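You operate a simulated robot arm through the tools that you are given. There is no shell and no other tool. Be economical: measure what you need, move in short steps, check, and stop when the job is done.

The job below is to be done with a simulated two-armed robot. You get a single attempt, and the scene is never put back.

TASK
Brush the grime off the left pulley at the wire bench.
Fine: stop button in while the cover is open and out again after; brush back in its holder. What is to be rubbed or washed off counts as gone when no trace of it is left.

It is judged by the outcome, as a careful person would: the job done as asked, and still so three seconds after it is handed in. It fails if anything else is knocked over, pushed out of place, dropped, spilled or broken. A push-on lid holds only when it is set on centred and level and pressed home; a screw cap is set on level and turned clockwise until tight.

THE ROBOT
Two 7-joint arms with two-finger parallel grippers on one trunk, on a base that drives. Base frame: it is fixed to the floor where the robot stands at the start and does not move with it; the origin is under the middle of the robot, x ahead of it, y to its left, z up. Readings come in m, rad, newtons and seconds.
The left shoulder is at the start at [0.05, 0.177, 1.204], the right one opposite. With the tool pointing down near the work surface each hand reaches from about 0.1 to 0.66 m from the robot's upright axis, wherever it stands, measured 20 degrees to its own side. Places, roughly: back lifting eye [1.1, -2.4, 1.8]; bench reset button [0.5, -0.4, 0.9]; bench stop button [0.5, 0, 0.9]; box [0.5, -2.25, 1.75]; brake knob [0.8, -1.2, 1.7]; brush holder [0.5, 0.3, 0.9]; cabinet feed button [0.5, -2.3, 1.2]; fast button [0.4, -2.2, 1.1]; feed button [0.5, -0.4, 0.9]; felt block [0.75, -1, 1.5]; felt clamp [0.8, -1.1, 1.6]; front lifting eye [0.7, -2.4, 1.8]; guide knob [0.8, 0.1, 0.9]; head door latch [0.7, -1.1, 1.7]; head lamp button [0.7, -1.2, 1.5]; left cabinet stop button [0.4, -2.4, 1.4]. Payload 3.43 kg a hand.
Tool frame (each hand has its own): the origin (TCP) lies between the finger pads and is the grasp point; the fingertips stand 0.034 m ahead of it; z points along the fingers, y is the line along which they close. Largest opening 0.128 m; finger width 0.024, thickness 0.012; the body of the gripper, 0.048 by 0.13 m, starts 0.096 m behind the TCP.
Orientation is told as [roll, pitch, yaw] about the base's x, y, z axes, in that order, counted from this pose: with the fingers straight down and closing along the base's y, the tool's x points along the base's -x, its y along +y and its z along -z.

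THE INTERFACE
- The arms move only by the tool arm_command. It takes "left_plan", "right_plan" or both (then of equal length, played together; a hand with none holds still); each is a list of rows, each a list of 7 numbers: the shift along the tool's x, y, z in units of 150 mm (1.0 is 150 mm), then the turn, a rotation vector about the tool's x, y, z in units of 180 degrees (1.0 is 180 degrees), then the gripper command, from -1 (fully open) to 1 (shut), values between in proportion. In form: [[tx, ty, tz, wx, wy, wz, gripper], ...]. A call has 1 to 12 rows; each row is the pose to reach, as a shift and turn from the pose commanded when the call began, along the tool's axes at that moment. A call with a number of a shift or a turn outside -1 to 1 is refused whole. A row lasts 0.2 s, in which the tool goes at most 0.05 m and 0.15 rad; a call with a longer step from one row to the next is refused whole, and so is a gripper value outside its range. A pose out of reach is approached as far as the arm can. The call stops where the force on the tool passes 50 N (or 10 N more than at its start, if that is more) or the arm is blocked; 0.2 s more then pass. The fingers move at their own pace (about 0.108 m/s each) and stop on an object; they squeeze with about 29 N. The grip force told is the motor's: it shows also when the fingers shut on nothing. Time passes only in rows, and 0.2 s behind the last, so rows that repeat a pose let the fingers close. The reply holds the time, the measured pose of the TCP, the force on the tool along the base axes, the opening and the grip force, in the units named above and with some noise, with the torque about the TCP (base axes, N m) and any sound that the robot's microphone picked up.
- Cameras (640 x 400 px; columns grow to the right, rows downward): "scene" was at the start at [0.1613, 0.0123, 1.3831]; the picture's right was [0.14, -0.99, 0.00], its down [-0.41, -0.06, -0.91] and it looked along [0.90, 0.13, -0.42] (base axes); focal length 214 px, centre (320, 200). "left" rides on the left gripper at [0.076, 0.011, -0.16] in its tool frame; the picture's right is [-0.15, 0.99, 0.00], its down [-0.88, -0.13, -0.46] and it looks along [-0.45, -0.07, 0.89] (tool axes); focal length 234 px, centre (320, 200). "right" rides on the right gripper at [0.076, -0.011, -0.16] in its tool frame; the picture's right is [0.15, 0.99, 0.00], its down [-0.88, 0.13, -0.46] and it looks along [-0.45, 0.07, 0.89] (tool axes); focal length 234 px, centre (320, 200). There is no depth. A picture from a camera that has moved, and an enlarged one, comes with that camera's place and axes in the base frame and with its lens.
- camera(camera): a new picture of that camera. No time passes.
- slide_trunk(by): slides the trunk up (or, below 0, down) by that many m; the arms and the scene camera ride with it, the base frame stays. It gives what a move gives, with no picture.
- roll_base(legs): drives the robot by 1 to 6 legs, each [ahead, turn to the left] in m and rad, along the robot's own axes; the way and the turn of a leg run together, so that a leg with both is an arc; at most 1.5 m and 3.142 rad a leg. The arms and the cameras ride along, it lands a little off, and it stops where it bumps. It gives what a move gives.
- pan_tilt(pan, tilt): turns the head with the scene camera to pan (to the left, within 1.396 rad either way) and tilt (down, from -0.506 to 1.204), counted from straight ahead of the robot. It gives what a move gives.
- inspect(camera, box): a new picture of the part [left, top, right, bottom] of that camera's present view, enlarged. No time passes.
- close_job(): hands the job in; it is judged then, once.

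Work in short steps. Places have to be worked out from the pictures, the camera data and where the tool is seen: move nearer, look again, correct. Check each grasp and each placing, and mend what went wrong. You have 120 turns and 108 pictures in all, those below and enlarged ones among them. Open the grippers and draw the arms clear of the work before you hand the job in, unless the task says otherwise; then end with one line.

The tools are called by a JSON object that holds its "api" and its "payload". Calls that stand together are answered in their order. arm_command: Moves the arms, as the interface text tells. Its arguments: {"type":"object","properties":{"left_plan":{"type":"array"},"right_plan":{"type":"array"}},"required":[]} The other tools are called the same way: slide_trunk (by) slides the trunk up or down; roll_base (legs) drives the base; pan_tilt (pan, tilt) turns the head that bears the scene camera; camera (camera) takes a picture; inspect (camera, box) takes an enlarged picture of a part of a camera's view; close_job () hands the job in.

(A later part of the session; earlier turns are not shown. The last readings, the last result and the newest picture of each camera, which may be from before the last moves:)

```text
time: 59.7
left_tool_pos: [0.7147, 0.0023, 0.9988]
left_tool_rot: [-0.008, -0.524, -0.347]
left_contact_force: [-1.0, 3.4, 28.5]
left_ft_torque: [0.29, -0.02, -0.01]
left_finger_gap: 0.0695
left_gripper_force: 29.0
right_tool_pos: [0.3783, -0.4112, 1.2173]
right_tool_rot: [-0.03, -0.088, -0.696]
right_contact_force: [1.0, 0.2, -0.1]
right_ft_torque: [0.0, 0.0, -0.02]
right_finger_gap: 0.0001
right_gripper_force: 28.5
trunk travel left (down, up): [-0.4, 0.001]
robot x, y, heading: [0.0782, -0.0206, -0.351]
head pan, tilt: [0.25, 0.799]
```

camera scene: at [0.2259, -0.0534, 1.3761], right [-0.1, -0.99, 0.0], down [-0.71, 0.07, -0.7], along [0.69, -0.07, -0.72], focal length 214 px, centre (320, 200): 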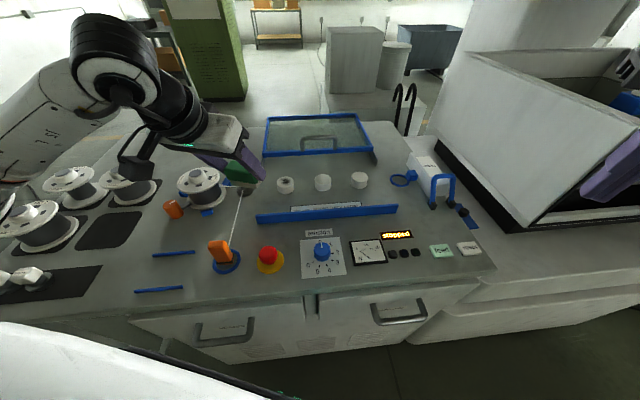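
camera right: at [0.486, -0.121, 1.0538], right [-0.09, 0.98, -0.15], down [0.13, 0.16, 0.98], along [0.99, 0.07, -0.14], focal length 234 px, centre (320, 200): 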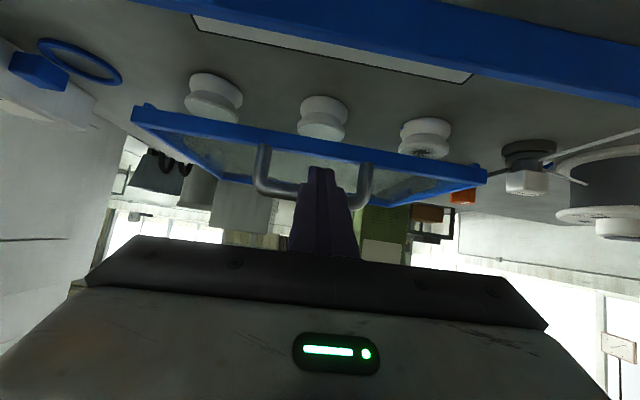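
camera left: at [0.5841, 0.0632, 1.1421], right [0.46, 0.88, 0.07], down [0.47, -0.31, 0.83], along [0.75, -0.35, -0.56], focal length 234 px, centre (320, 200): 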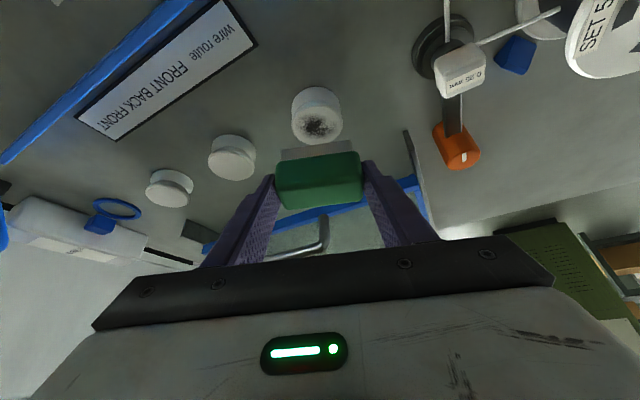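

Firm contact (28 N); back off ~4 mm for a lighter press and scrub with strokes in both directions.

{"api": "arm_command", "payload": {"left_plan": [[-0.013, 0, -0.023, 0, 0, 0, 1], [-0.1, 0, 0.025, 0, 0, 0, 1], [0.074, 0, -0.072, 0, 0, 0, 1], [-0.1, 0, 0.025, 0, 0, 0, 1], [0.074, 0, -0.072, 0, 0, 0, 1], [-0.013, 0.1, -0.023, 0, 0, 0, 1], [-0.013, -0.1, -0.023, 0, 0, 0, 1], [-0.1, 0.05, 0.025, 0, 0, 0, 1], [0.074, 0.05, -0.072, 0, 0, 0, 1], [-0.1, -0.05, 0.025, 0, 0, 0, 1], [0.074, -0.05, -0.072, 0, 0, 0, 1], [-0.013, 0, -0.023, 0, 0, 0, 1]]}}

{"api": "inspect", "payload": {"camera": "scene", "box": [240, 140, 320, 200]}}

```text
time: 62.3
left_tool_pos: [0.713, 0.0019, 0.9979]
left_tool_rot: [-0.006, -0.509, -0.349]
left_contact_force: [-4.3, -0.9, 16.9]
left_ft_torque: [0.15, -0.09, 0.05]
left_finger_gap: 0.0689
left_gripper_force: 28.7
right_tool_pos: [0.3801, -0.4122, 1.216]
right_tool_rot: [-0.029, -0.086, -0.694]
right_contact_force: [0.9, 0.3, 0.1]
right_ft_torque: [0.03, 0.04, -0.01]
right_finger_gap: 0.0
right_gripper_force: 29.2
trunk travel left (down, up): [-0.4, 0.001]
robot x, y, heading: [0.0815, -0.0189, -0.355]
head pan, tilt: [0.25, 0.799]
```

```text
6.67 times, centred on (280, 170) of scene
camera zoom: at [0.2238, -0.0537, 1.3764], right [-0.1, -0.99, 0.0], down [-0.71, 0.07, -0.7], along [0.69, -0.07, -0.72], focal length 1430 px, centre (587, 400)
```

zoom: 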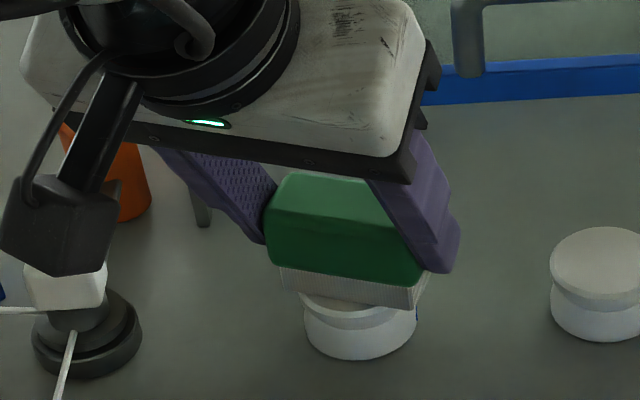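

Contact kept ~17 N. Another round, then lift to inspect.

{"api": "arm_command", "payload": {"left_plan": [[-0.1, 0, 0.05, 0, 0, 0, 1], [0.1, 0, -0.05, 0, 0, 0, 1], [-0.1, 0.08, 0.05, 0, 0, 0, 1], [0.1, 0.08, -0.05, 0, 0, 0, 1], [-0.1, -0.08, 0.05, 0, 0, 0, 1], [0.1, -0.08, -0.05, 0, 0, 0, 1], [0, 0.1, 0, 0, 0, 0, 1], [0, -0.1, 0, 0, 0, 0, 1], [0, 0, 0, 0, 0, 0, 1], [-0.097, 0, -0.175, 0, 0, 0, 1], [-0.18, 0, -0.33, 0, 0, 0, 1], [-0.05, 0, -0.56, 0, 0, 0, 1]]}}

{"api": "inspect", "payload": {"camera": "scene", "box": [240, 140, 320, 200]}}

{"api": "inspect", "payload": {"camera": "left", "box": [240, 40, 400, 200]}}

```text
time: 64.9
left_tool_pos: [0.6815, 0.0172, 1.0748]
left_tool_rot: [-0.007, -0.507, -0.351]
left_contact_force: [-0.3, 1.1, -0.2]
left_ft_torque: [0.03, -0.04, -0.02]
left_finger_gap: 0.0688
left_gripper_force: 29.2
right_tool_pos: [0.38, -0.4119, 1.2165]
right_tool_rot: [-0.032, -0.084, -0.694]
right_contact_force: [-0.3, 0.8, 0.4]
right_ft_torque: [0.01, -0.01, 0.0]
right_finger_gap: 0.0
right_gripper_force: 28.9
trunk travel left (down, up): [-0.4, 0.001]
robot x, y, heading: [0.0792, -0.0212, -0.355]
head pan, tilt: [0.25, 0.799]
```

```text
6.67 times, centred on (280, 170) of scene
camera zoom: at [0.2252, -0.0529, 1.3762], right [-0.1, -0.99, 0.0], down [-0.71, 0.07, -0.7], along [0.69, -0.07, -0.72], focal length 1430 px, centre (587, 400)
```

zoom: 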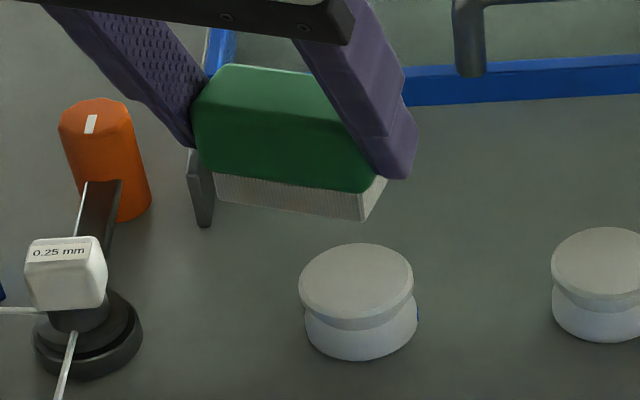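

```text
2.50 times, centred on (320, 120) of left
camera zoom: at [0.5507, 0.0764, 1.1767], right [0.46, 0.88, 0.07], down [0.47, -0.31, 0.83], along [0.75, -0.35, -0.56], focal length 585 px, centre (320, 400)
```

zoom: 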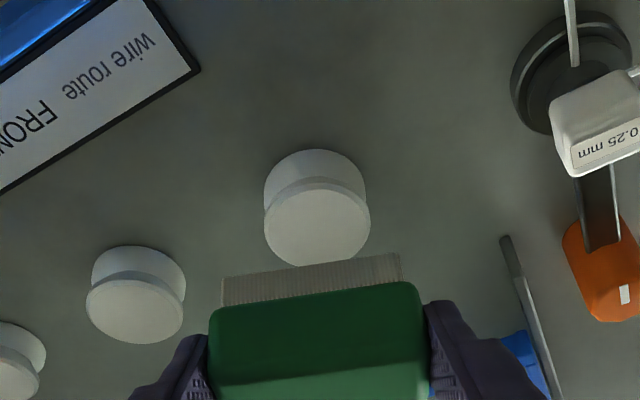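

Pulley top is clean from both views. Bring the brush back: retrace hand, then base.

{"api": "arm_command", "payload": {"left_plan": [[0.08, 0.04, -0.2, 0, 0, 0, 1], [0.2, 0.08, -0.35, 0, 0, 0, 1], [0.35, 0.12, -0.47, 0, 0, 0, 1], [0.494, 0.158, -0.558, 0, 0, 0, 1]]}}

{"api": "roll_base", "payload": {"legs": [[-0.06, 0], [0, 0.355]]}}

{"api": "camera", "payload": {"camera": "left"}}

```text
time: 65.9
left_tool_pos: [0.5933, 0.0751, 1.11]
left_tool_rot: [-0.006, -0.509, -0.352]
left_contact_force: [1.0, 0.2, -1.3]
left_ft_torque: [0.0, 0.02, -0.01]
left_finger_gap: 0.069
left_gripper_force: 29.2
right_tool_pos: [0.3804, -0.4115, 1.2169]
right_tool_rot: [-0.031, -0.085, -0.696]
right_contact_force: [-0.6, -0.1, -0.1]
right_ft_torque: [-0.02, 0.0, 0.02]
right_finger_gap: 0.0
right_gripper_force: 28.6
trunk travel left (down, up): [-0.4, 0.001]
robot x, y, heading: [0.081, -0.0206, -0.351]
head pan, tilt: [0.25, 0.799]
```

```text
time: 68.0
left_tool_pos: [0.4718, 0.2692, 1.1102]
left_tool_rot: [-0.009, -0.51, 0.004]
left_contact_force: [0.0, 0.9, 0.4]
left_ft_torque: [0.0, -0.01, -0.05]
left_finger_gap: 0.0691
left_gripper_force: 29.2
right_tool_pos: [0.4423, -0.2616, 1.2157]
right_tool_rot: [-0.035, -0.084, -0.339]
right_contact_force: [0.6, -0.6, -0.4]
right_ft_torque: [-0.03, -0.02, -0.02]
right_finger_gap: 0.0
right_gripper_force: 29.1
trunk travel left (down, up): [-0.4, 0.001]
robot x, y, heading: [0.0264, 0.0023, 0.0]
head pan, tilt: [0.25, 0.799]
```

```text
43 pictures are left
camera left: at [0.327, 0.2797, 1.213], right [0.13, 0.99, 0.06], down [0.55, -0.12, 0.83], along [0.83, -0.07, -0.56], focal length 234 px, centre (320, 200)
```

left: 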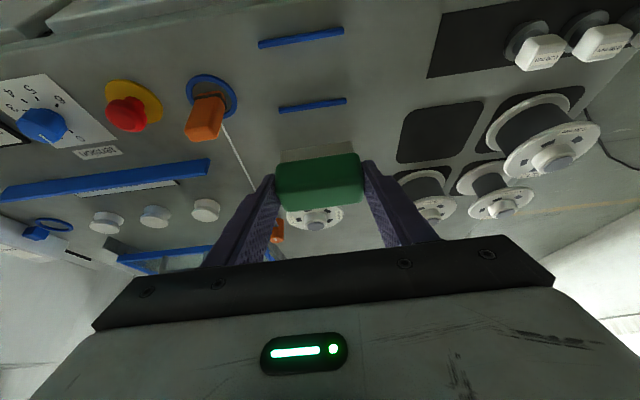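

Lower the brush to its original place (TCP [0.470, 0.263, ~0.972]).

{"api": "arm_command", "payload": {"left_plan": [[0.12, -0.02, 0.21, 0, 0, 0, 1], [0.24, -0.038, 0.42, 0, 0, 0, 1], [0.34, -0.038, 0.6, 0, 0, 0, 1], [0.41, -0.038, 0.72, 0, 0, 0, 1], [0.435, -0.038, 0.765, 0, 0, 0, 1]]}}

{"api": "inspect", "payload": {"camera": "left", "box": [160, 80, 460, 270]}}

```text
time: 69.2
left_tool_pos: [0.4694, 0.2618, 0.9773]
left_tool_rot: [-0.008, -0.508, 0.005]
left_contact_force: [0.7, 0.2, 0.2]
left_ft_torque: [0.01, 0.0, 0.0]
left_finger_gap: 0.069
left_gripper_force: 29.1
right_tool_pos: [0.4418, -0.2613, 1.2153]
right_tool_rot: [-0.032, -0.084, -0.339]
right_contact_force: [0.8, 0.7, 1.1]
right_ft_torque: [0.0, -0.01, 0.0]
right_finger_gap: 0.0
right_gripper_force: 29.5
trunk travel left (down, up): [-0.4, 0.001]
robot x, y, heading: [0.0272, 0.0007, 0.0]
head pan, tilt: [0.25, 0.799]
```

```text
2.11 times, centred on (310, 175) of left
camera zoom: at [0.3257, 0.2729, 1.0801], right [0.13, 0.99, 0.07], down [0.55, -0.12, 0.83], along [0.83, -0.07, -0.56], focal length 493 px, centre (341, 253)
```

zoom: 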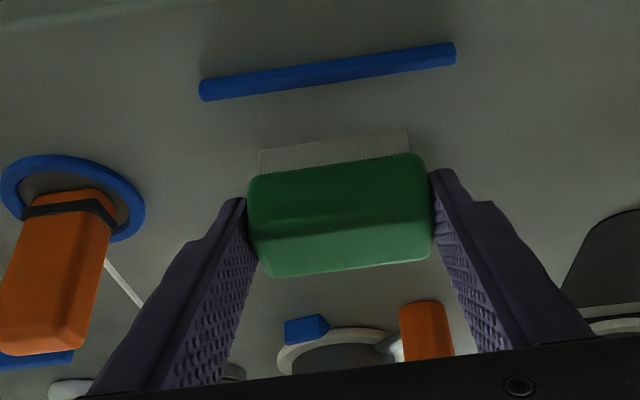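

Matches the grasp view. Down the last 6 mm.

{"api": "arm_command", "payload": {"left_plan": [[0.006, 0.005, 0.012, 0, 0, 0, 1], [0.013, 0.01, 0.024, 0, 0, 0, 1], [0.02, 0.01, 0.037, 0, 0, 0, 1]]}}

```text
time: 70.0
left_tool_pos: [0.4711, 0.2631, 0.972]
left_tool_rot: [-0.006, -0.51, 0.005]
left_contact_force: [-0.1, 0.2, -0.7]
left_ft_torque: [-0.01, 0.01, -0.01]
left_finger_gap: 0.0691
left_gripper_force: 29.3
right_tool_pos: [0.4427, -0.261, 1.2175]
right_tool_rot: [-0.03, -0.083, -0.338]
right_contact_force: [0.1, -0.3, 0.5]
right_ft_torque: [0.0, 0.0, 0.04]
right_finger_gap: 0.0002
right_gripper_force: 28.7
trunk travel left (down, up): [-0.4, 0.001]
robot x, y, heading: [0.0239, -0.0019, 0.002]
head pan, tilt: [0.25, 0.799]
```

{"api": "arm_command", "payload": {"left_plan": [[0.004, 0, 0.007, 0, 0, 0, 1], [0.008, 0, 0.014, 0, 0, 0, 1]]}}

```text
time: 70.6
left_tool_pos: [0.4707, 0.2623, 0.9711]
left_tool_rot: [-0.007, -0.51, 0.004]
left_contact_force: [-0.7, -0.3, -0.8]
left_ft_torque: [-0.02, 0.04, -0.02]
left_finger_gap: 0.0691
left_gripper_force: 29.0
right_tool_pos: [0.4432, -0.2627, 1.217]
right_tool_rot: [-0.032, -0.084, -0.339]
right_contact_force: [0.2, 0.3, -0.4]
right_ft_torque: [0.04, -0.01, 0.02]
right_finger_gap: 0.0
right_gripper_force: 29.1
trunk travel left (down, up): [-0.4, 0.001]
robot x, y, heading: [0.024, 0.0009, 0.001]
head pan, tilt: [0.25, 0.799]
```

At the original height. Open and withdraw along the tool axis.

{"api": "arm_command", "payload": {"left_plan": [[0.002, 0, 0.004, 0, 0, 0, 1], [0.002, 0, 0.004, 0, 0, 0, -0.3], [0.002, 0, 0.004, 0, 0, 0, -0.64], [0, 0, 0, 0, 0, 0, -0.64], [0, 0, -0.2, 0, 0, 0, -0.64], [0, 0, -0.45, 0, 0, 0, -0.64], [0, 0, -0.75, 0, 0, 0, -0.64]]}}

{"api": "inspect", "payload": {"camera": "left", "box": [160, 60, 460, 250]}}

{"api": "inspect", "payload": {"camera": "scene", "box": [170, 180, 370, 300]}}

```text
time: 72.2
left_tool_pos: [0.4142, 0.2631, 1.0664]
left_tool_rot: [-0.008, -0.508, 0.006]
left_contact_force: [0.6, 0.2, 0.4]
left_ft_torque: [0.03, -0.01, 0.0]
left_finger_gap: 0.1052
left_gripper_force: 0.0
right_tool_pos: [0.4407, -0.2615, 1.2161]
right_tool_rot: [-0.03, -0.085, -0.339]
right_contact_force: [0.9, -0.5, -0.2]
right_ft_torque: [0.03, -0.01, 0.01]
right_finger_gap: 0.0
right_gripper_force: 28.4
trunk travel left (down, up): [-0.4, 0.001]
robot x, y, heading: [0.0247, -0.0033, 0.003]
head pan, tilt: [0.25, 0.799]
```

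```text
2.11 times, centred on (310, 155) of left
camera zoom: at [0.2696, 0.2744, 1.1707], right [0.13, 0.99, 0.07], down [0.55, -0.12, 0.83], along [0.83, -0.07, -0.56], focal length 493 px, centre (341, 295)
```

zoom: 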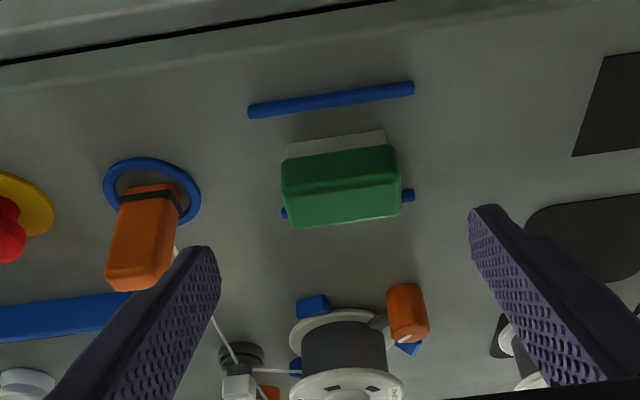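

```text
3.20 times, centred on (270, 240) of scene
camera zoom: at [0.1716, 0.0198, 1.3761], right [0.25, -0.97, 0.0], down [-0.69, -0.18, -0.7], along [0.68, 0.17, -0.72], focal length 686 px, centre (480, 72)
```

zoom: 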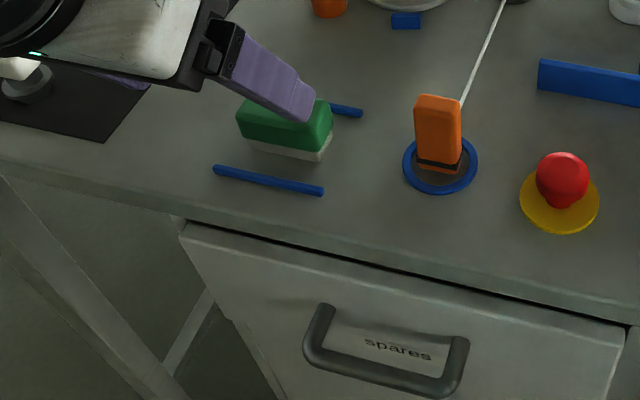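

Brush is back in its holder. Now raise the left hand, turn the base left and come forward for closing the cover with the right hand.

{"api": "arm_command", "payload": {"left_plan": [[-0.1, 0, -0.2, 0, 0, 0, -0.64], [-0.25, 0, -0.4, 0, 0, 0, -0.64]]}}

{"api": "roll_base", "payload": {"legs": [[0, 0.35], [0.085, 0]]}}

{"api": "pan_tilt", "payload": {"pan": -0.4, "tilt": 0.7}}

{"api": "camera", "payload": {"camera": "scene"}}

```text
time: 72.8
left_tool_pos: [0.4181, 0.264, 1.1381]
left_tool_rot: [-0.007, -0.509, 0.004]
left_contact_force: [0.5, 0.5, 0.2]
left_ft_torque: [0.02, 0.01, 0.02]
left_finger_gap: 0.1052
left_gripper_force: 0.1
right_tool_pos: [0.4425, -0.2617, 1.2153]
right_tool_rot: [-0.032, -0.083, -0.339]
right_contact_force: [-0.1, 0.2, 0.4]
right_ft_torque: [0.0, 0.02, -0.03]
right_finger_gap: 0.0002
right_gripper_force: 28.7
trunk travel left (down, up): [-0.4, 0.001]
robot x, y, heading: [0.0241, 0.0003, 0.001]
head pan, tilt: [0.25, 0.799]
```

```text
time: 74.9
left_tool_pos: [0.3837, 0.413, 1.138]
left_tool_rot: [-0.007, -0.509, 0.356]
left_contact_force: [0.5, -0.5, -0.2]
left_ft_torque: [-0.03, 0.03, -0.03]
left_finger_gap: 0.105
left_gripper_force: 0.2
right_tool_pos: [0.5865, -0.073, 1.2174]
right_tool_rot: [-0.034, -0.085, 0.009]
right_contact_force: [0.5, -0.1, 0.2]
right_ft_torque: [0.0, 0.04, -0.02]
right_finger_gap: 0.0
right_gripper_force: 29.2
trunk travel left (down, up): [-0.4, 0.001]
robot x, y, heading: [0.1025, 0.0292, 0.357]
head pan, tilt: [0.25, 0.799]
```

```text
time: 76.0
left_tool_pos: [0.382, 0.4129, 1.1381]
left_tool_rot: [-0.006, -0.509, 0.355]
left_contact_force: [-0.5, 0.0, 1.2]
left_ft_torque: [0.01, -0.01, 0.01]
left_finger_gap: 0.1051
left_gripper_force: 0.1
right_tool_pos: [0.5875, -0.0726, 1.2156]
right_tool_rot: [-0.032, -0.083, 0.012]
right_contact_force: [0.9, -0.2, -0.2]
right_ft_torque: [0.02, 0.01, -0.01]
right_finger_gap: 0.0
right_gripper_force: 28.7
trunk travel left (down, up): [-0.4, 0.001]
robot x, y, heading: [0.1001, 0.0306, 0.353]
head pan, tilt: [-0.4, 0.7]
```

```text
39 pictures are left
camera scene: at [0.2539, 0.0493, 1.3843], right [-0.05, -1.0, 0.0], down [-0.64, 0.03, -0.76], along [0.76, -0.04, -0.64], focal length 214 px, centre (320, 200)
```

scene: 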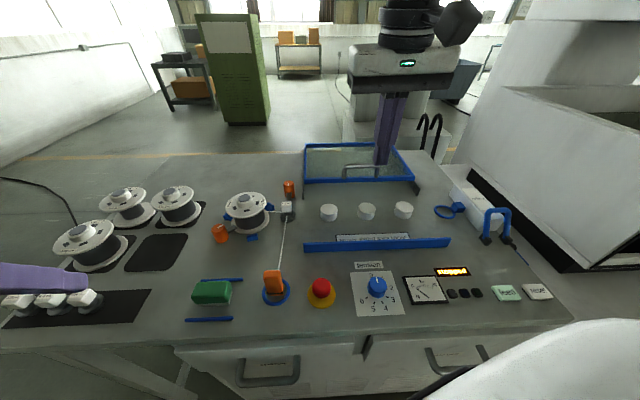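

Move the right hand forward over the handle with moderate tilt.

{"api": "arm_command", "payload": {"right_plan": [[-0.19, -0.05, 0.03, 0, -0.027, 0, 1], [-0.38, -0.1, 0.1, 0, -0.054, 0, 1], [-0.57, -0.15, 0.18, 0, -0.08, 0, 1], [-0.76, -0.2, 0.26, 0, -0.107, 0, 1], [-0.94, -0.247, 0.346, 0, -0.133, 0, 1]]}}

{"api": "camera", "payload": {"camera": "right"}}

{"api": "inspect", "payload": {"camera": "scene", "box": [290, 110, 450, 220]}}

```text
time: 77.2
left_tool_pos: [0.3849, 0.4118, 1.1388]
left_tool_rot: [-0.007, -0.509, 0.357]
left_contact_force: [-0.6, 0.6, -0.2]
left_ft_torque: [0.02, -0.01, 0.0]
left_finger_gap: 0.1051
left_gripper_force: 0.0
right_tool_pos: [0.7327, -0.1104, 1.1788]
right_tool_rot: [-0.037, -0.504, 0.027]
right_contact_force: [0.0, -0.2, -0.2]
right_ft_torque: [0.01, -0.04, -0.04]
right_finger_gap: 0.0
right_gripper_force: 29.0
trunk travel left (down, up): [-0.4, 0.001]
robot x, y, heading: [0.103, 0.0281, 0.351]
head pan, tilt: [-0.4, 0.7]
```

```text
38 pictures are left
camera right: at [0.5889, -0.1212, 1.2813], right [-0.14, 0.99, -0.1], down [0.55, 0.16, 0.82], along [0.82, 0.06, -0.56], focal length 234 px, centre (320, 200)
```

right: 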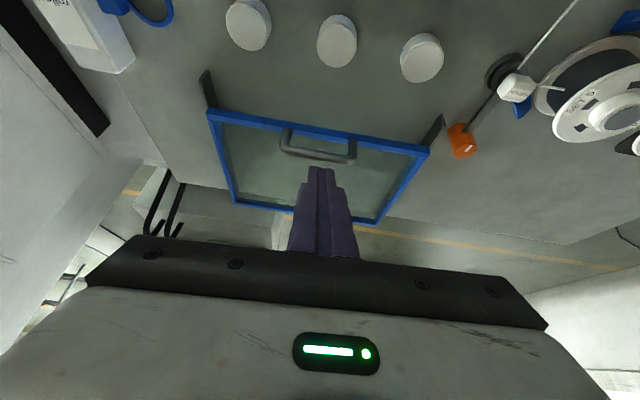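

```text
3.64 times, centred on (370, 165) of scene
camera zoom: at [0.2544, 0.049, 1.3842], right [-0.05, -1.0, 0.0], down [-0.64, 0.03, -0.76], along [0.76, -0.04, -0.64], focal length 780 px, centre (138, 327)
```

zoom: 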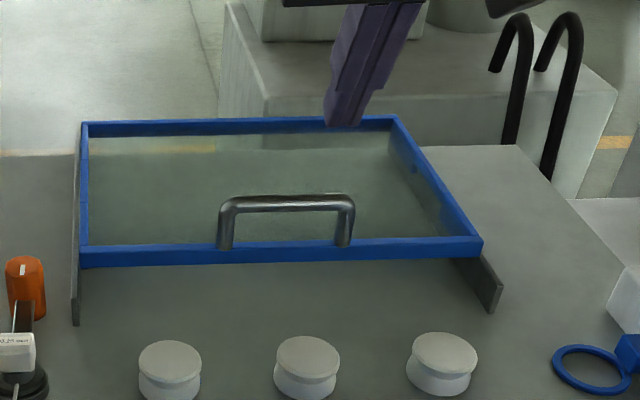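

Bar at ≈[0.836,−0.113,1.03]. Move the fingertips over and behind it.

{"api": "arm_command", "payload": {"right_plan": [[-0.18, 0, 0.15, 0, 0, 0, 1], [-0.36, 0, 0.35, 0, 0, 0, 1], [-0.45, 0, 0.56, 0, 0, 0, 1], [-0.5, 0, 0.77, 0, 0, 0, 1], [-0.543, -0.02, 0.95, 0, 0, 0, 1]]}}

{"api": "camera", "payload": {"camera": "right"}}

{"api": "inspect", "payload": {"camera": "scene", "box": [290, 110, 450, 220]}}

```text
time: 78.4
left_tool_pos: [0.384, 0.4124, 1.1385]
left_tool_rot: [-0.008, -0.509, 0.354]
left_contact_force: [0.3, 0.4, -0.3]
left_ft_torque: [0.0, 0.05, -0.01]
left_finger_gap: 0.1051
left_gripper_force: 0.0
right_tool_pos: [0.8718, -0.1151, 1.0933]
right_tool_rot: [-0.036, -0.502, 0.026]
right_contact_force: [0.9, -0.1, -0.7]
right_ft_torque: [-0.01, 0.01, 0.04]
right_finger_gap: 0.0001
right_gripper_force: 28.8
trunk travel left (down, up): [-0.4, 0.001]
robot x, y, heading: [0.106, 0.03, 0.351]
head pan, tilt: [-0.4, 0.7]
```

```text
36 pictures are left
camera right: at [0.7289, -0.1253, 1.1951], right [-0.14, 0.99, -0.1], down [0.55, 0.16, 0.82], along [0.82, 0.06, -0.57], focal length 234 px, centre (320, 200)
```

right: 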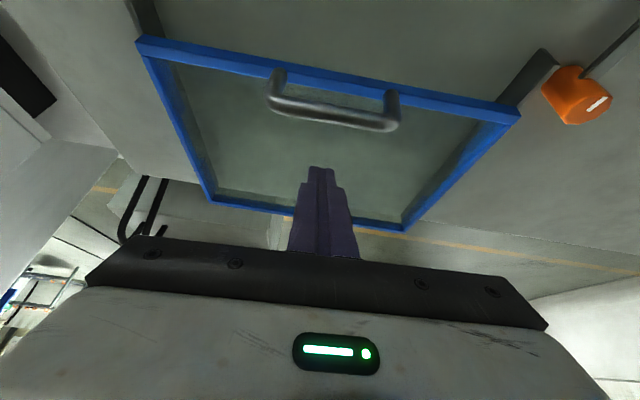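

```text
3.64 times, centred on (370, 165) of scene
camera zoom: at [0.2546, 0.0491, 1.3842], right [-0.05, -1.0, 0.0], down [-0.64, 0.03, -0.76], along [0.76, -0.04, -0.64], focal length 780 px, centre (138, 327)
```

zoom: 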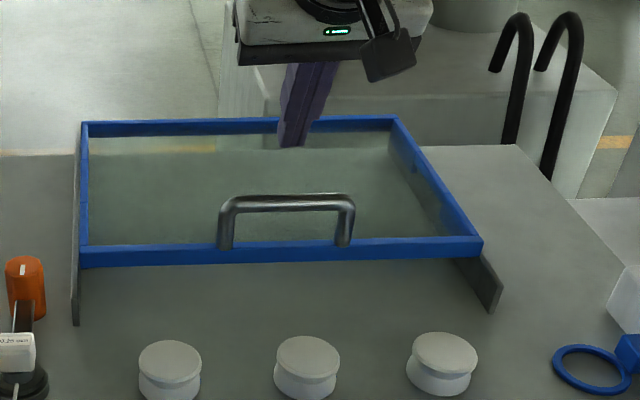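

Descend 53 mm behind the bar.

{"api": "arm_command", "payload": {"right_plan": [[0.085, 0, 0.155, 0, 0, 0, 1], [0.171, 0, 0.31, 0, 0, 0, 1]]}}

{"api": "inspect", "payload": {"camera": "scene", "box": [290, 110, 450, 220]}}

```text
time: 79.0
left_tool_pos: [0.3834, 0.4127, 1.1381]
left_tool_rot: [-0.007, -0.508, 0.356]
left_contact_force: [0.5, -0.2, 1.7]
left_ft_torque: [0.02, 0.02, -0.03]
left_finger_gap: 0.1049
left_gripper_force: 0.1
right_tool_pos: [0.8698, -0.1151, 1.0387]
right_tool_rot: [-0.036, -0.504, 0.027]
right_contact_force: [0.7, 0.1, -1.1]
right_ft_torque: [0.01, -0.02, 0.01]
right_finger_gap: 0.0
right_gripper_force: 29.0
trunk travel left (down, up): [-0.4, 0.001]
robot x, y, heading: [0.1034, 0.03, 0.351]
head pan, tilt: [-0.4, 0.7]
```

```text
3.64 times, centred on (370, 165) of scene
camera zoom: at [0.2541, 0.0492, 1.3843], right [-0.05, -1.0, 0.0], down [-0.64, 0.03, -0.76], along [0.76, -0.04, -0.64], focal length 780 px, centre (138, 327)
```

zoom: 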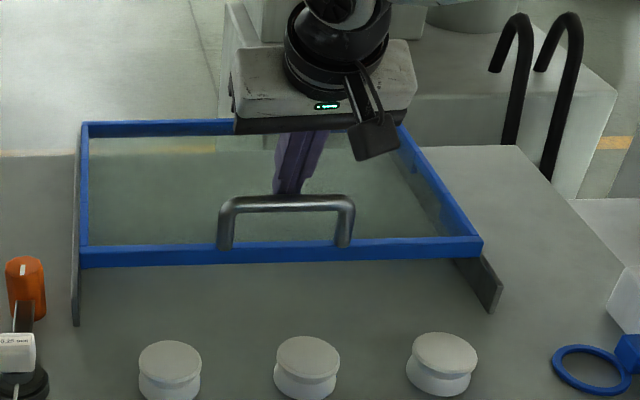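

Fingers are hooked behind the bar. Pull back 0.13 m.

{"api": "arm_command", "payload": {"right_plan": [[0.13, 0, -0.0717, 0, 0, 0, 1], [0.26, 0, -0.143, 0, 0, 0, 1], [0.39, 0, -0.215, 0, 0, 0, 1], [0.52, 0, -0.287, 0, 0, 0, 1], [0.65, 0, -0.358, 0, 0, 0, 1], [0.76, 0, -0.419, 0, 0, 0, 1]]}}

{"api": "inspect", "payload": {"camera": "scene", "box": [280, 120, 480, 260]}}

```text
time: 80.4
left_tool_pos: [0.3821, 0.4124, 1.1393]
left_tool_rot: [-0.007, -0.51, 0.356]
left_contact_force: [0.1, 0.5, 0.4]
left_ft_torque: [0.02, 0.01, 0.01]
left_finger_gap: 0.105
left_gripper_force: 0.0
right_tool_pos: [0.7392, -0.1178, 1.0386]
right_tool_rot: [-0.036, -0.502, 0.026]
right_contact_force: [0.9, 0.2, 1.6]
right_ft_torque: [0.0, -0.06, -0.01]
right_finger_gap: 0.0
right_gripper_force: 28.9
trunk travel left (down, up): [-0.4, 0.001]
robot x, y, heading: [0.1017, 0.0309, 0.355]
head pan, tilt: [-0.4, 0.7]
```

```text
2.86 times, centred on (380, 190) of scene
camera zoom: at [0.2536, 0.0492, 1.3844], right [-0.05, -1.0, 0.0], down [-0.64, 0.03, -0.77], along [0.76, -0.04, -0.64], focal length 613 px, centre (149, 229)
```

zoom: 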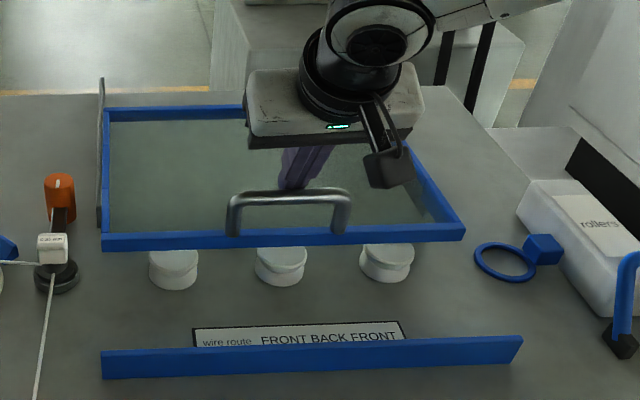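

Lid follows. Continue another 0.12 m.

{"api": "arm_command", "payload": {"right_plan": [[0.13, 0, -0.0717, 0, 0, 0, 1], [0.26, 0, -0.143, 0, 0, 0, 1], [0.39, 0, -0.215, 0, 0, 0, 1], [0.52, 0, -0.287, 0, 0, 0, 1], [0.65, 0, -0.358, 0, 0, 0, 1], [0.72, 0, -0.397, 0, 0, 0, 1]]}}

{"api": "inspect", "payload": {"camera": "scene", "box": [280, 150, 480, 290]}}

```text
time: 81.8
left_tool_pos: [0.3839, 0.4129, 1.139]
left_tool_rot: [-0.006, -0.512, 0.356]
left_contact_force: [1.0, -0.4, -0.5]
left_ft_torque: [0.0, 0.01, -0.01]
left_finger_gap: 0.1049
left_gripper_force: 0.1
right_tool_pos: [0.6169, -0.12, 1.0396]
right_tool_rot: [-0.036, -0.502, 0.027]
right_contact_force: [0.5, 0.6, 0.0]
right_ft_torque: [0.01, 0.0, 0.0]
right_finger_gap: 0.0
right_gripper_force: 29.2
trunk travel left (down, up): [-0.4, 0.001]
robot x, y, heading: [0.1047, 0.0293, 0.354]
head pan, tilt: [-0.4, 0.7]
```

```text
2.86 times, centred on (380, 220) of scene
camera zoom: at [0.2538, 0.0491, 1.3843], right [-0.05, -1.0, 0.0], down [-0.64, 0.03, -0.77], along [0.76, -0.04, -0.64], focal length 613 px, centre (149, 143)
```

zoom: 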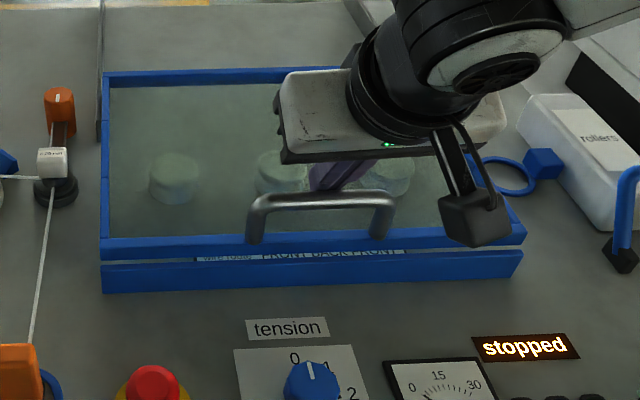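

About 15 mm remaining. Pull gently until the stop.

{"api": "arm_command", "payload": {"right_plan": [[0.05, 0, -0.0276, 0, 0, 0, 1], [0.08, 0, -0.044, 0, 0, 0, 1], [0.1, 0, -0.055, 0, 0, 0, 1], [0.12, 0, -0.066, 0, 0, 0, 1], [0.14, 0, -0.077, 0, 0, 0, 1], [0.16, 0, -0.088, 0, 0, 0, 1]]}}

{"api": "inspect", "payload": {"camera": "scene", "box": [280, 150, 480, 290]}}

```text
time: 83.2
left_tool_pos: [0.383, 0.4123, 1.1401]
left_tool_rot: [-0.008, -0.51, 0.358]
left_contact_force: [-0.9, -0.3, 0.1]
left_ft_torque: [-0.04, -0.04, 0.02]
left_finger_gap: 0.1051
left_gripper_force: 0.1
right_tool_pos: [0.6039, -0.1175, 1.0476]
right_tool_rot: [-0.034, -0.537, 0.022]
right_contact_force: [7.3, -1.6, 3.3]
right_ft_torque: [0.05, -0.19, 0.0]
right_finger_gap: 0.0
right_gripper_force: 29.1
trunk travel left (down, up): [-0.4, 0.001]
robot x, y, heading: [0.1042, 0.0313, 0.354]
head pan, tilt: [-0.4, 0.7]
stopped in row 6 (right hand): the force on the tool passed its limit at 51 N (the readings are from after the stop); the commanded pose is now the measured one
```

```text
2.86 times, centred on (380, 220) of scene
camera zoom: at [0.2533, 0.0492, 1.3844], right [-0.05, -1.0, 0.0], down [-0.64, 0.03, -0.77], along [0.77, -0.04, -0.64], focal length 613 px, centre (149, 143)
```

zoom: 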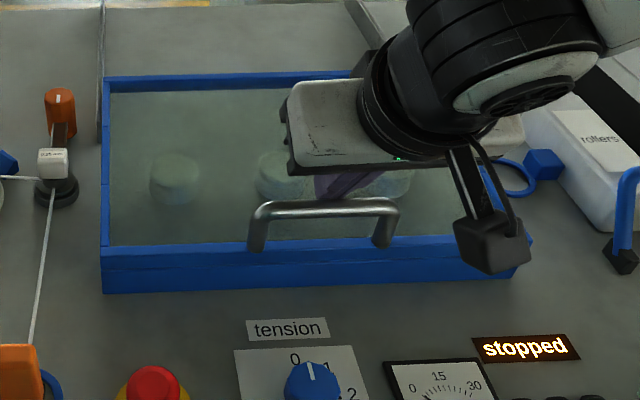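

Cover is fully closed at its stop. Disengage: slightly forward, up, then back.

{"api": "arm_command", "payload": {"right_plan": [[-0.069, 0, 0.041, 0, 0, 0, 1], [-0.19, 0, -0.16, 0, 0, 0, 1], [-0.33, 0, -0.38, 0, 0, 0, 1], [-0.48, 0, -0.65, 0, 0, 0, 1], [-0.3, 0, -0.75, 0, 0.03, 0, 1], [-0.1, 0, -0.85, 0, 0.06, 0, 1]]}}

{"api": "camera", "payload": {"camera": "scene"}}

{"api": "inspect", "payload": {"camera": "scene", "box": [280, 150, 480, 290]}}

```text
time: 84.6
left_tool_pos: [0.3843, 0.4133, 1.1394]
left_tool_rot: [-0.007, -0.509, 0.356]
left_contact_force: [0.2, -0.1, 0.2]
left_ft_torque: [0.0, 0.0, -0.03]
left_finger_gap: 0.1051
left_gripper_force: 0.2
right_tool_pos: [0.5498, -0.1152, 1.165]
right_tool_rot: [-0.034, -0.341, 0.015]
right_contact_force: [-0.1, 0.2, 0.1]
right_ft_torque: [0.02, 0.01, 0.02]
right_finger_gap: 0.0
right_gripper_force: 29.1
trunk travel left (down, up): [-0.4, 0.001]
robot x, y, heading: [0.1032, 0.0313, 0.355]
head pan, tilt: [-0.4, 0.7]
```

```text
30 pictures are left
camera scene: at [0.2539, 0.0493, 1.3844], right [-0.05, -1.0, 0.0], down [-0.64, 0.03, -0.77], along [0.76, -0.04, -0.64], focal length 214 px, centre (320, 200)
```

scene: 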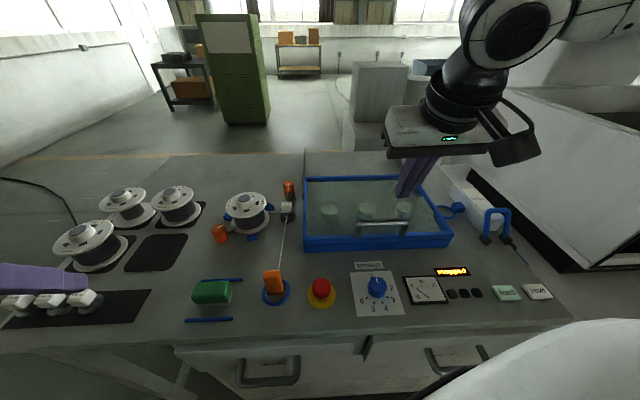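

```text
2.86 times, centred on (380, 220) of scene
camera zoom: at [0.2539, 0.0493, 1.3844], right [-0.05, -1.0, 0.0], down [-0.64, 0.03, -0.77], along [0.76, -0.04, -0.64], focal length 613 px, centre (149, 143)
```

zoom: 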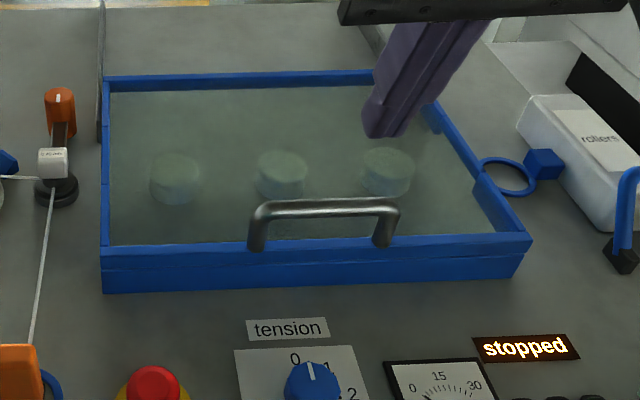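

Cover closed exactly as at the start. Now return base heading to 0 so the left hand can release the stop button.

{"api": "roll_base", "payload": {"legs": [[0, -0.355]]}}

{"api": "pan_tilt", "payload": {"pan": 0.0, "tilt": 0.8}}

{"api": "arm_command", "payload": {"left_plan": [[0, -0.2, 0, 0, 0.03, 0, -0.4], [0, -0.45, 0, 0, 0.06, 0, -0.4], [0, -0.7, 0, 0, 0.09, 0, -0.4], [0.05, -0.95, 0, 0, 0.12, 0, -0.4], [0.08, -1, 0, 0, 0.16, 0, -0.4]]}}

{"api": "camera", "payload": {"camera": "left"}}

```text
time: 86.1
left_tool_pos: [0.4991, 0.2911, 1.1392]
left_tool_rot: [-0.007, -0.507, 0.002]
left_contact_force: [0.7, 0.0, 0.2]
left_ft_torque: [0.01, -0.03, -0.04]
left_finger_gap: 0.1049
left_gripper_force: 0.1
right_tool_pos: [0.4717, -0.2613, 1.1633]
right_tool_rot: [-0.033, -0.342, -0.339]
right_contact_force: [1.0, -0.5, 0.1]
right_ft_torque: [-0.01, 0.03, 0.03]
right_finger_gap: 0.0
right_gripper_force: 29.3
trunk travel left (down, up): [-0.4, 0.001]
robot x, y, heading: [0.1076, 0.0316, -0.0]
head pan, tilt: [-0.4, 0.7]
```

```text
time: 87.0
left_tool_pos: [0.4996, 0.2908, 1.1383]
left_tool_rot: [-0.007, -0.51, 0.001]
left_contact_force: [-0.2, 0.6, 0.6]
left_ft_torque: [-0.02, 0.0, -0.02]
left_finger_gap: 0.1052
left_gripper_force: 0.0
right_tool_pos: [0.4729, -0.2625, 1.1638]
right_tool_rot: [-0.033, -0.343, -0.338]
right_contact_force: [0.0, 0.0, 0.5]
right_ft_torque: [-0.01, 0.02, 0.01]
right_finger_gap: 0.0
right_gripper_force: 28.7
trunk travel left (down, up): [-0.4, 0.001]
robot x, y, heading: [0.101, 0.0287, -0.002]
head pan, tilt: [0.0, 0.799]
```

```text
time: 88.2
left_tool_pos: [0.4892, 0.1414, 1.135]
left_tool_rot: [-0.005, -0.007, -0.002]
left_contact_force: [0.7, 0.7, -0.1]
left_ft_torque: [-0.01, 0.02, 0.02]
left_finger_gap: 0.0896
left_gripper_force: 0.1
right_tool_pos: [0.4721, -0.2605, 1.1642]
right_tool_rot: [-0.033, -0.341, -0.339]
right_contact_force: [-0.1, 1.0, 0.1]
right_ft_torque: [0.01, 0.03, 0.0]
right_finger_gap: 0.0
right_gripper_force: 28.9
trunk travel left (down, up): [-0.4, 0.001]
robot x, y, heading: [0.101, 0.0306, -0.007]
head pan, tilt: [0.0, 0.799]
```

```text
28 pictures are left
camera left: at [0.4118, 0.1537, 1.2938], right [0.15, 0.99, -0.01], down [0.88, -0.13, 0.46], along [0.45, -0.07, -0.89], focal length 234 px, centre (320, 200)
```

left: 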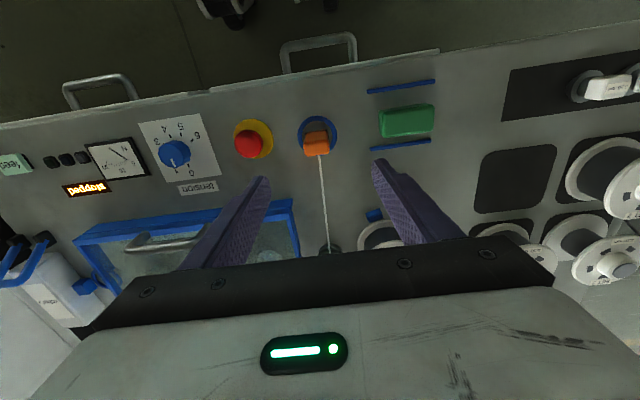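

Button is at ≈[0.477,0.036]. Move above it with a 0.06 m opening.

{"api": "arm_command", "payload": {"left_plan": [[0.03, -0.25, 0.05, 0, 0, 0, 0.06], [0.06, -0.5, 0.1, 0, 0, 0, 0.06], [0.08, -0.7, 0.25, 0, 0, 0, 0.06], [0.08, -0.7, 0.5, 0, 0, 0, 0.06]]}}

{"api": "camera", "payload": {"camera": "left"}}

{"api": "inspect", "payload": {"camera": "scene", "box": [240, 200, 400, 310]}}

```text
time: 89.2
left_tool_pos: [0.4779, 0.0359, 1.0595]
left_tool_rot: [-0.005, -0.006, -0.003]
left_contact_force: [-0.1, 0.3, -0.9]
left_ft_torque: [0.01, 0.0, -0.03]
left_finger_gap: 0.0601
left_gripper_force: 0.0
right_tool_pos: [0.4721, -0.2613, 1.1645]
right_tool_rot: [-0.036, -0.343, -0.338]
right_contact_force: [-0.7, 0.5, 0.1]
right_ft_torque: [-0.05, -0.01, 0.0]
right_finger_gap: 0.0
right_gripper_force: 29.8
trunk travel left (down, up): [-0.4, 0.001]
robot x, y, heading: [0.1043, 0.0318, -0.006]
head pan, tilt: [0.0, 0.799]
```

```text
27 pictures are left
camera left: at [0.4006, 0.0486, 1.219], right [0.15, 0.99, -0.01], down [0.88, -0.13, 0.46], along [0.46, -0.07, -0.89], focal length 234 px, centre (320, 200)
```

left: 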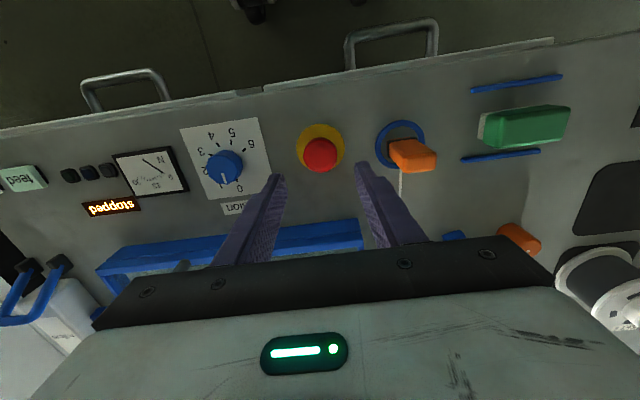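

```text
3.64 times, centred on (320, 255) of scene
camera zoom: at [0.2547, 0.0293, 1.3761], right [0.0, -1.0, 0.0], down [-0.72, 0.0, -0.7], along [0.7, 0.0, -0.72], focal length 780 px, centre (320, 0)
```

zoom: 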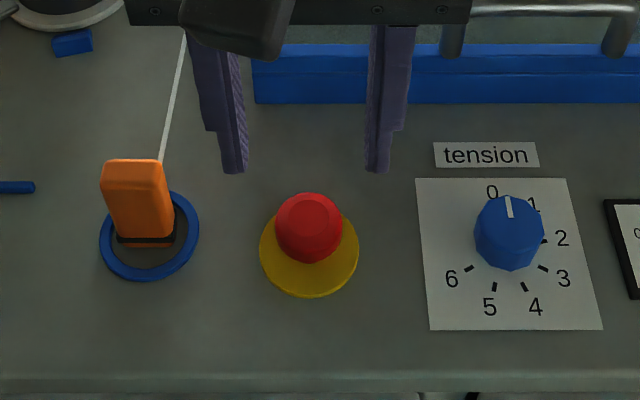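

Descend around the head (tips to z≈0.938) and close.

{"api": "arm_command", "payload": {"left_plan": [[0, 0, 0.2, 0, 0, 0, 0.06], [0, 0, 0.4, 0, 0, 0, 0.06], [0, 0, 0.5, 0, 0, 0, 0.06], [0, 0, 0.575, 0, 0, 0, 0.06], [0, 0, 0.575, 0, 0, 0, 0.5], [0, 0, 0.575, 0, 0, 0, 1], [0, 0, 0.575, 0, 0, 0, 1]]}}

{"api": "inspect", "payload": {"camera": "scene", "box": [240, 200, 400, 310]}}

```text
time: 90.8
left_tool_pos: [0.4785, 0.0361, 0.9725]
left_tool_rot: [-0.004, -0.005, -0.002]
left_contact_force: [-0.7, 2.5, -1.6]
left_ft_torque: [0.06, -0.11, -0.05]
left_finger_gap: 0.0386
left_gripper_force: 45.9
right_tool_pos: [0.4726, -0.2608, 1.1627]
right_tool_rot: [-0.031, -0.342, -0.339]
right_contact_force: [0.5, 0.4, 0.8]
right_ft_torque: [-0.01, 0.01, -0.01]
right_finger_gap: 0.0001
right_gripper_force: 29.3
trunk travel left (down, up): [-0.4, 0.001]
robot x, y, heading: [0.1095, 0.0325, -0.004]
head pan, tilt: [0.0, 0.799]
```

```text
3.64 times, centred on (320, 255) of scene
camera zoom: at [0.2545, 0.0288, 1.376], right [0.0, -1.0, 0.0], down [-0.72, 0.0, -0.7], along [0.7, 0.0, -0.72], focal length 780 px, centre (320, 0)
```

zoom: 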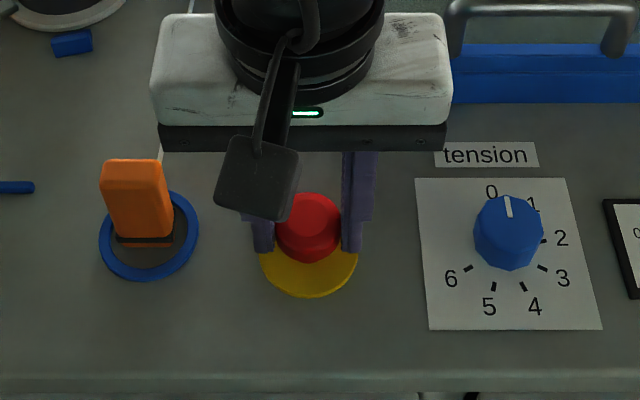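

Gripped (gap 0.039). Pull up gently in small steps.

{"api": "arm_command", "payload": {"left_plan": [[0, 0, -0.02, 0, 0, 0, 1], [0, 0, -0.04, 0, 0, 0, 1], [0, 0, -0.06, 0, 0, 0, 1], [0, 0, -0.08, 0, 0, 0, 1]]}}

{"api": "inspect", "payload": {"camera": "scene", "box": [240, 200, 480, 310]}}

```text
time: 91.8
left_tool_pos: [0.478, 0.0352, 0.9817]
left_tool_rot: [-0.003, -0.001, -0.002]
left_contact_force: [2.0, -3.3, -29.2]
left_ft_torque: [-0.02, -0.72, 0.03]
left_finger_gap: 0.0385
left_gripper_force: 45.0
right_tool_pos: [0.4743, -0.2629, 1.1629]
right_tool_rot: [-0.034, -0.341, -0.337]
right_contact_force: [-0.2, -1.7, -0.3]
right_ft_torque: [0.03, 0.01, 0.01]
right_finger_gap: 0.0
right_gripper_force: 28.5
trunk travel left (down, up): [-0.4, 0.001]
robot x, y, heading: [0.1034, 0.0307, -0.006]
head pan, tilt: [0.0, 0.799]
```

```text
2.67 times, centred on (360, 255) of scene
camera zoom: at [0.2566, 0.0282, 1.3752], right [0.0, -1.0, 0.0], down [-0.72, 0.0, -0.7], along [0.7, 0.0, -0.72], focal length 572 px, centre (213, 53)
```

zoom: 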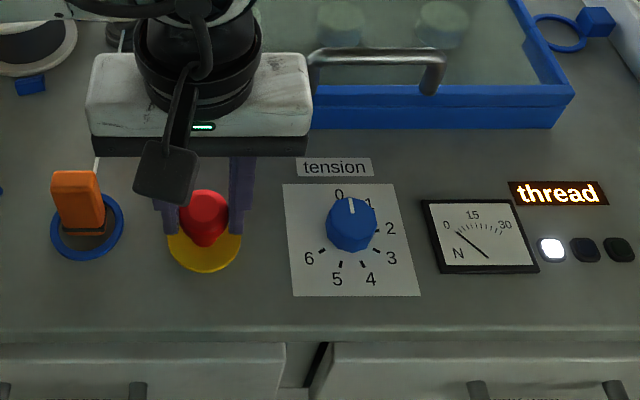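

The button is out and the panel is back to "thread" with its lamp as at the start. Relax, open and lift clear.

{"api": "arm_command", "payload": {"left_plan": [[0, 0, 0.016, 0, 0, 0, 1], [0, 0, 0.016, 0, 0, 0, 0.3], [0, 0, 0.016, 0, 0, 0, 0.06], [0, 0, 0.016, 0, 0, 0, -0.1], [0, 0, -0.2, 0, 0, 0, -0.1], [0, 0, -0.5, 0, 0, 0, -0.1], [0, 0.1, -0.8, 0, 0, 0, -0.5], [0.2, 0.3, -1, 0, 0, 0, -1], [0.5, 0.4, -1, 0, 0, 0, -1]]}}

{"api": "camera", "payload": {"camera": "scene"}}

{"api": "inspect", "payload": {"camera": "scene", "box": [240, 180, 480, 310]}}

```text
refused: row 8 steps farther than a row can; nothing moved
```

```text
23 pictures are left
camera scene: at [0.2566, 0.0282, 1.3752], right [0.0, -1.0, 0.0], down [-0.72, 0.0, -0.7], along [0.7, 0.0, -0.72], focal length 214 px, centre (320, 200)
```

scene: 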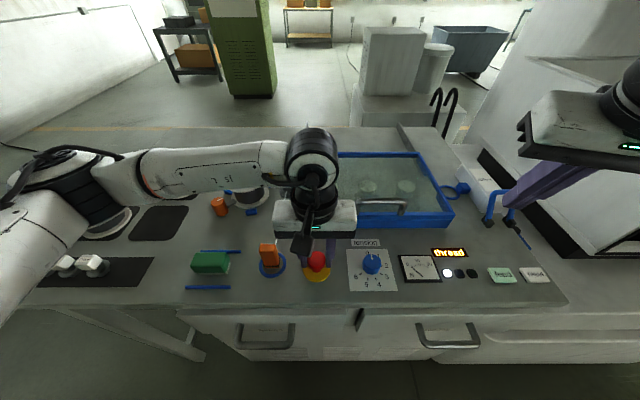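

```text
2.67 times, centred on (360, 245) of scene
camera zoom: at [0.2566, 0.0282, 1.3752], right [0.0, -1.0, 0.0], down [-0.72, 0.0, -0.7], along [0.7, 0.0, -0.72], focal length 572 px, centre (213, 80)
```

zoom: 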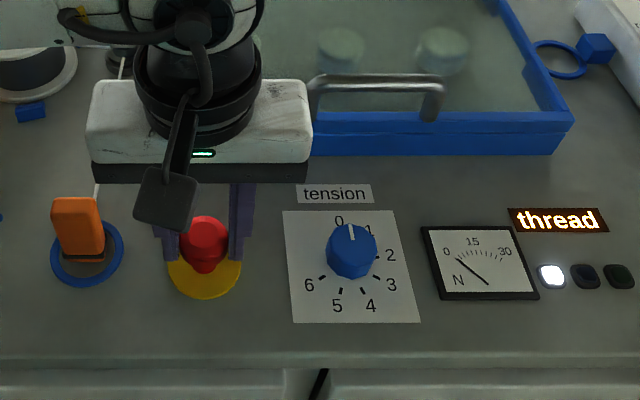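

One row was too long; same move with smaller steps (open, then straight up).

{"api": "arm_command", "payload": {"left_plan": [[0, 0, 0.016, 0, 0, 0, 1], [0, 0, 0.016, 0, 0, 0, 0.3], [0, 0, 0.016, 0, 0, 0, 0.06], [0, 0, 0.016, 0, 0, 0, -0.1], [0, 0, -0.2, 0, 0, 0, -0.1], [0, 0, -0.45, 0, 0, 0, -0.1], [0, 0, -0.7, 0, 0, 0, -0.3], [0.1, 0.15, -0.9, 0, 0, 0, -0.6], [0.2, 0.3, -1, 0, 0, 0, -1], [0.3, 0.5, -1, 0, 0, 0, -1]]}}

{"api": "inspect", "payload": {"camera": "scene", "box": [240, 180, 480, 310]}}

{"api": "inspect", "payload": {"camera": "scene", "box": [320, 140, 460, 240]}}

```text
time: 94.0
left_tool_pos: [0.431, 0.1134, 1.1343]
left_tool_rot: [-0.008, -0.006, -0.002]
left_contact_force: [-0.3, 0.7, 0.2]
left_ft_torque: [-0.03, 0.0, -0.01]
left_finger_gap: 0.128
left_gripper_force: 0.2
right_tool_pos: [0.473, -0.2607, 1.1635]
right_tool_rot: [-0.034, -0.343, -0.339]
right_contact_force: [-0.7, -0.5, 0.3]
right_ft_torque: [0.0, -0.01, 0.02]
right_finger_gap: 0.0
right_gripper_force: 29.3
trunk travel left (down, up): [-0.4, 0.001]
robot x, y, heading: [0.1019, 0.0294, -0.007]
head pan, tilt: [0.0, 0.799]
```

```text
2.67 times, centred on (360, 245) of scene
camera zoom: at [0.2543, 0.0298, 1.3761], right [0.0, -1.0, 0.0], down [-0.72, 0.0, -0.7], along [0.7, 0.0, -0.72], focal length 572 px, centre (213, 80)
```

zoom: 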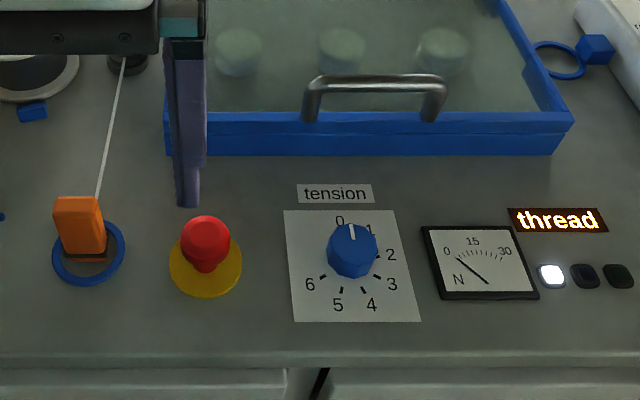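

```text
4.00 times, centred on (390, 190) of scene
camera zoom: at [0.2543, 0.0298, 1.3761], right [0.0, -1.0, 0.0], down [-0.72, 0.0, -0.7], along [0.7, 0.0, -0.72], focal length 858 px, centre (40, 240)
```

zoom: 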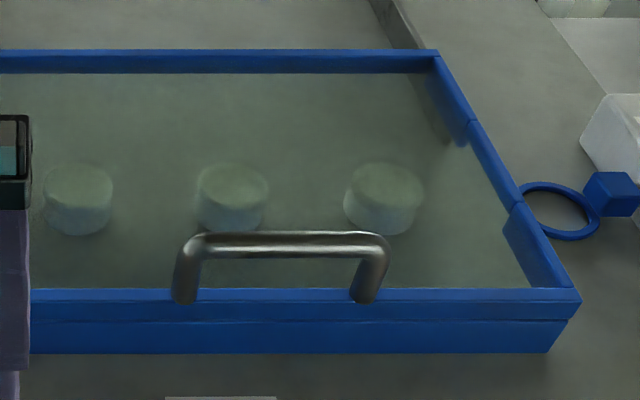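

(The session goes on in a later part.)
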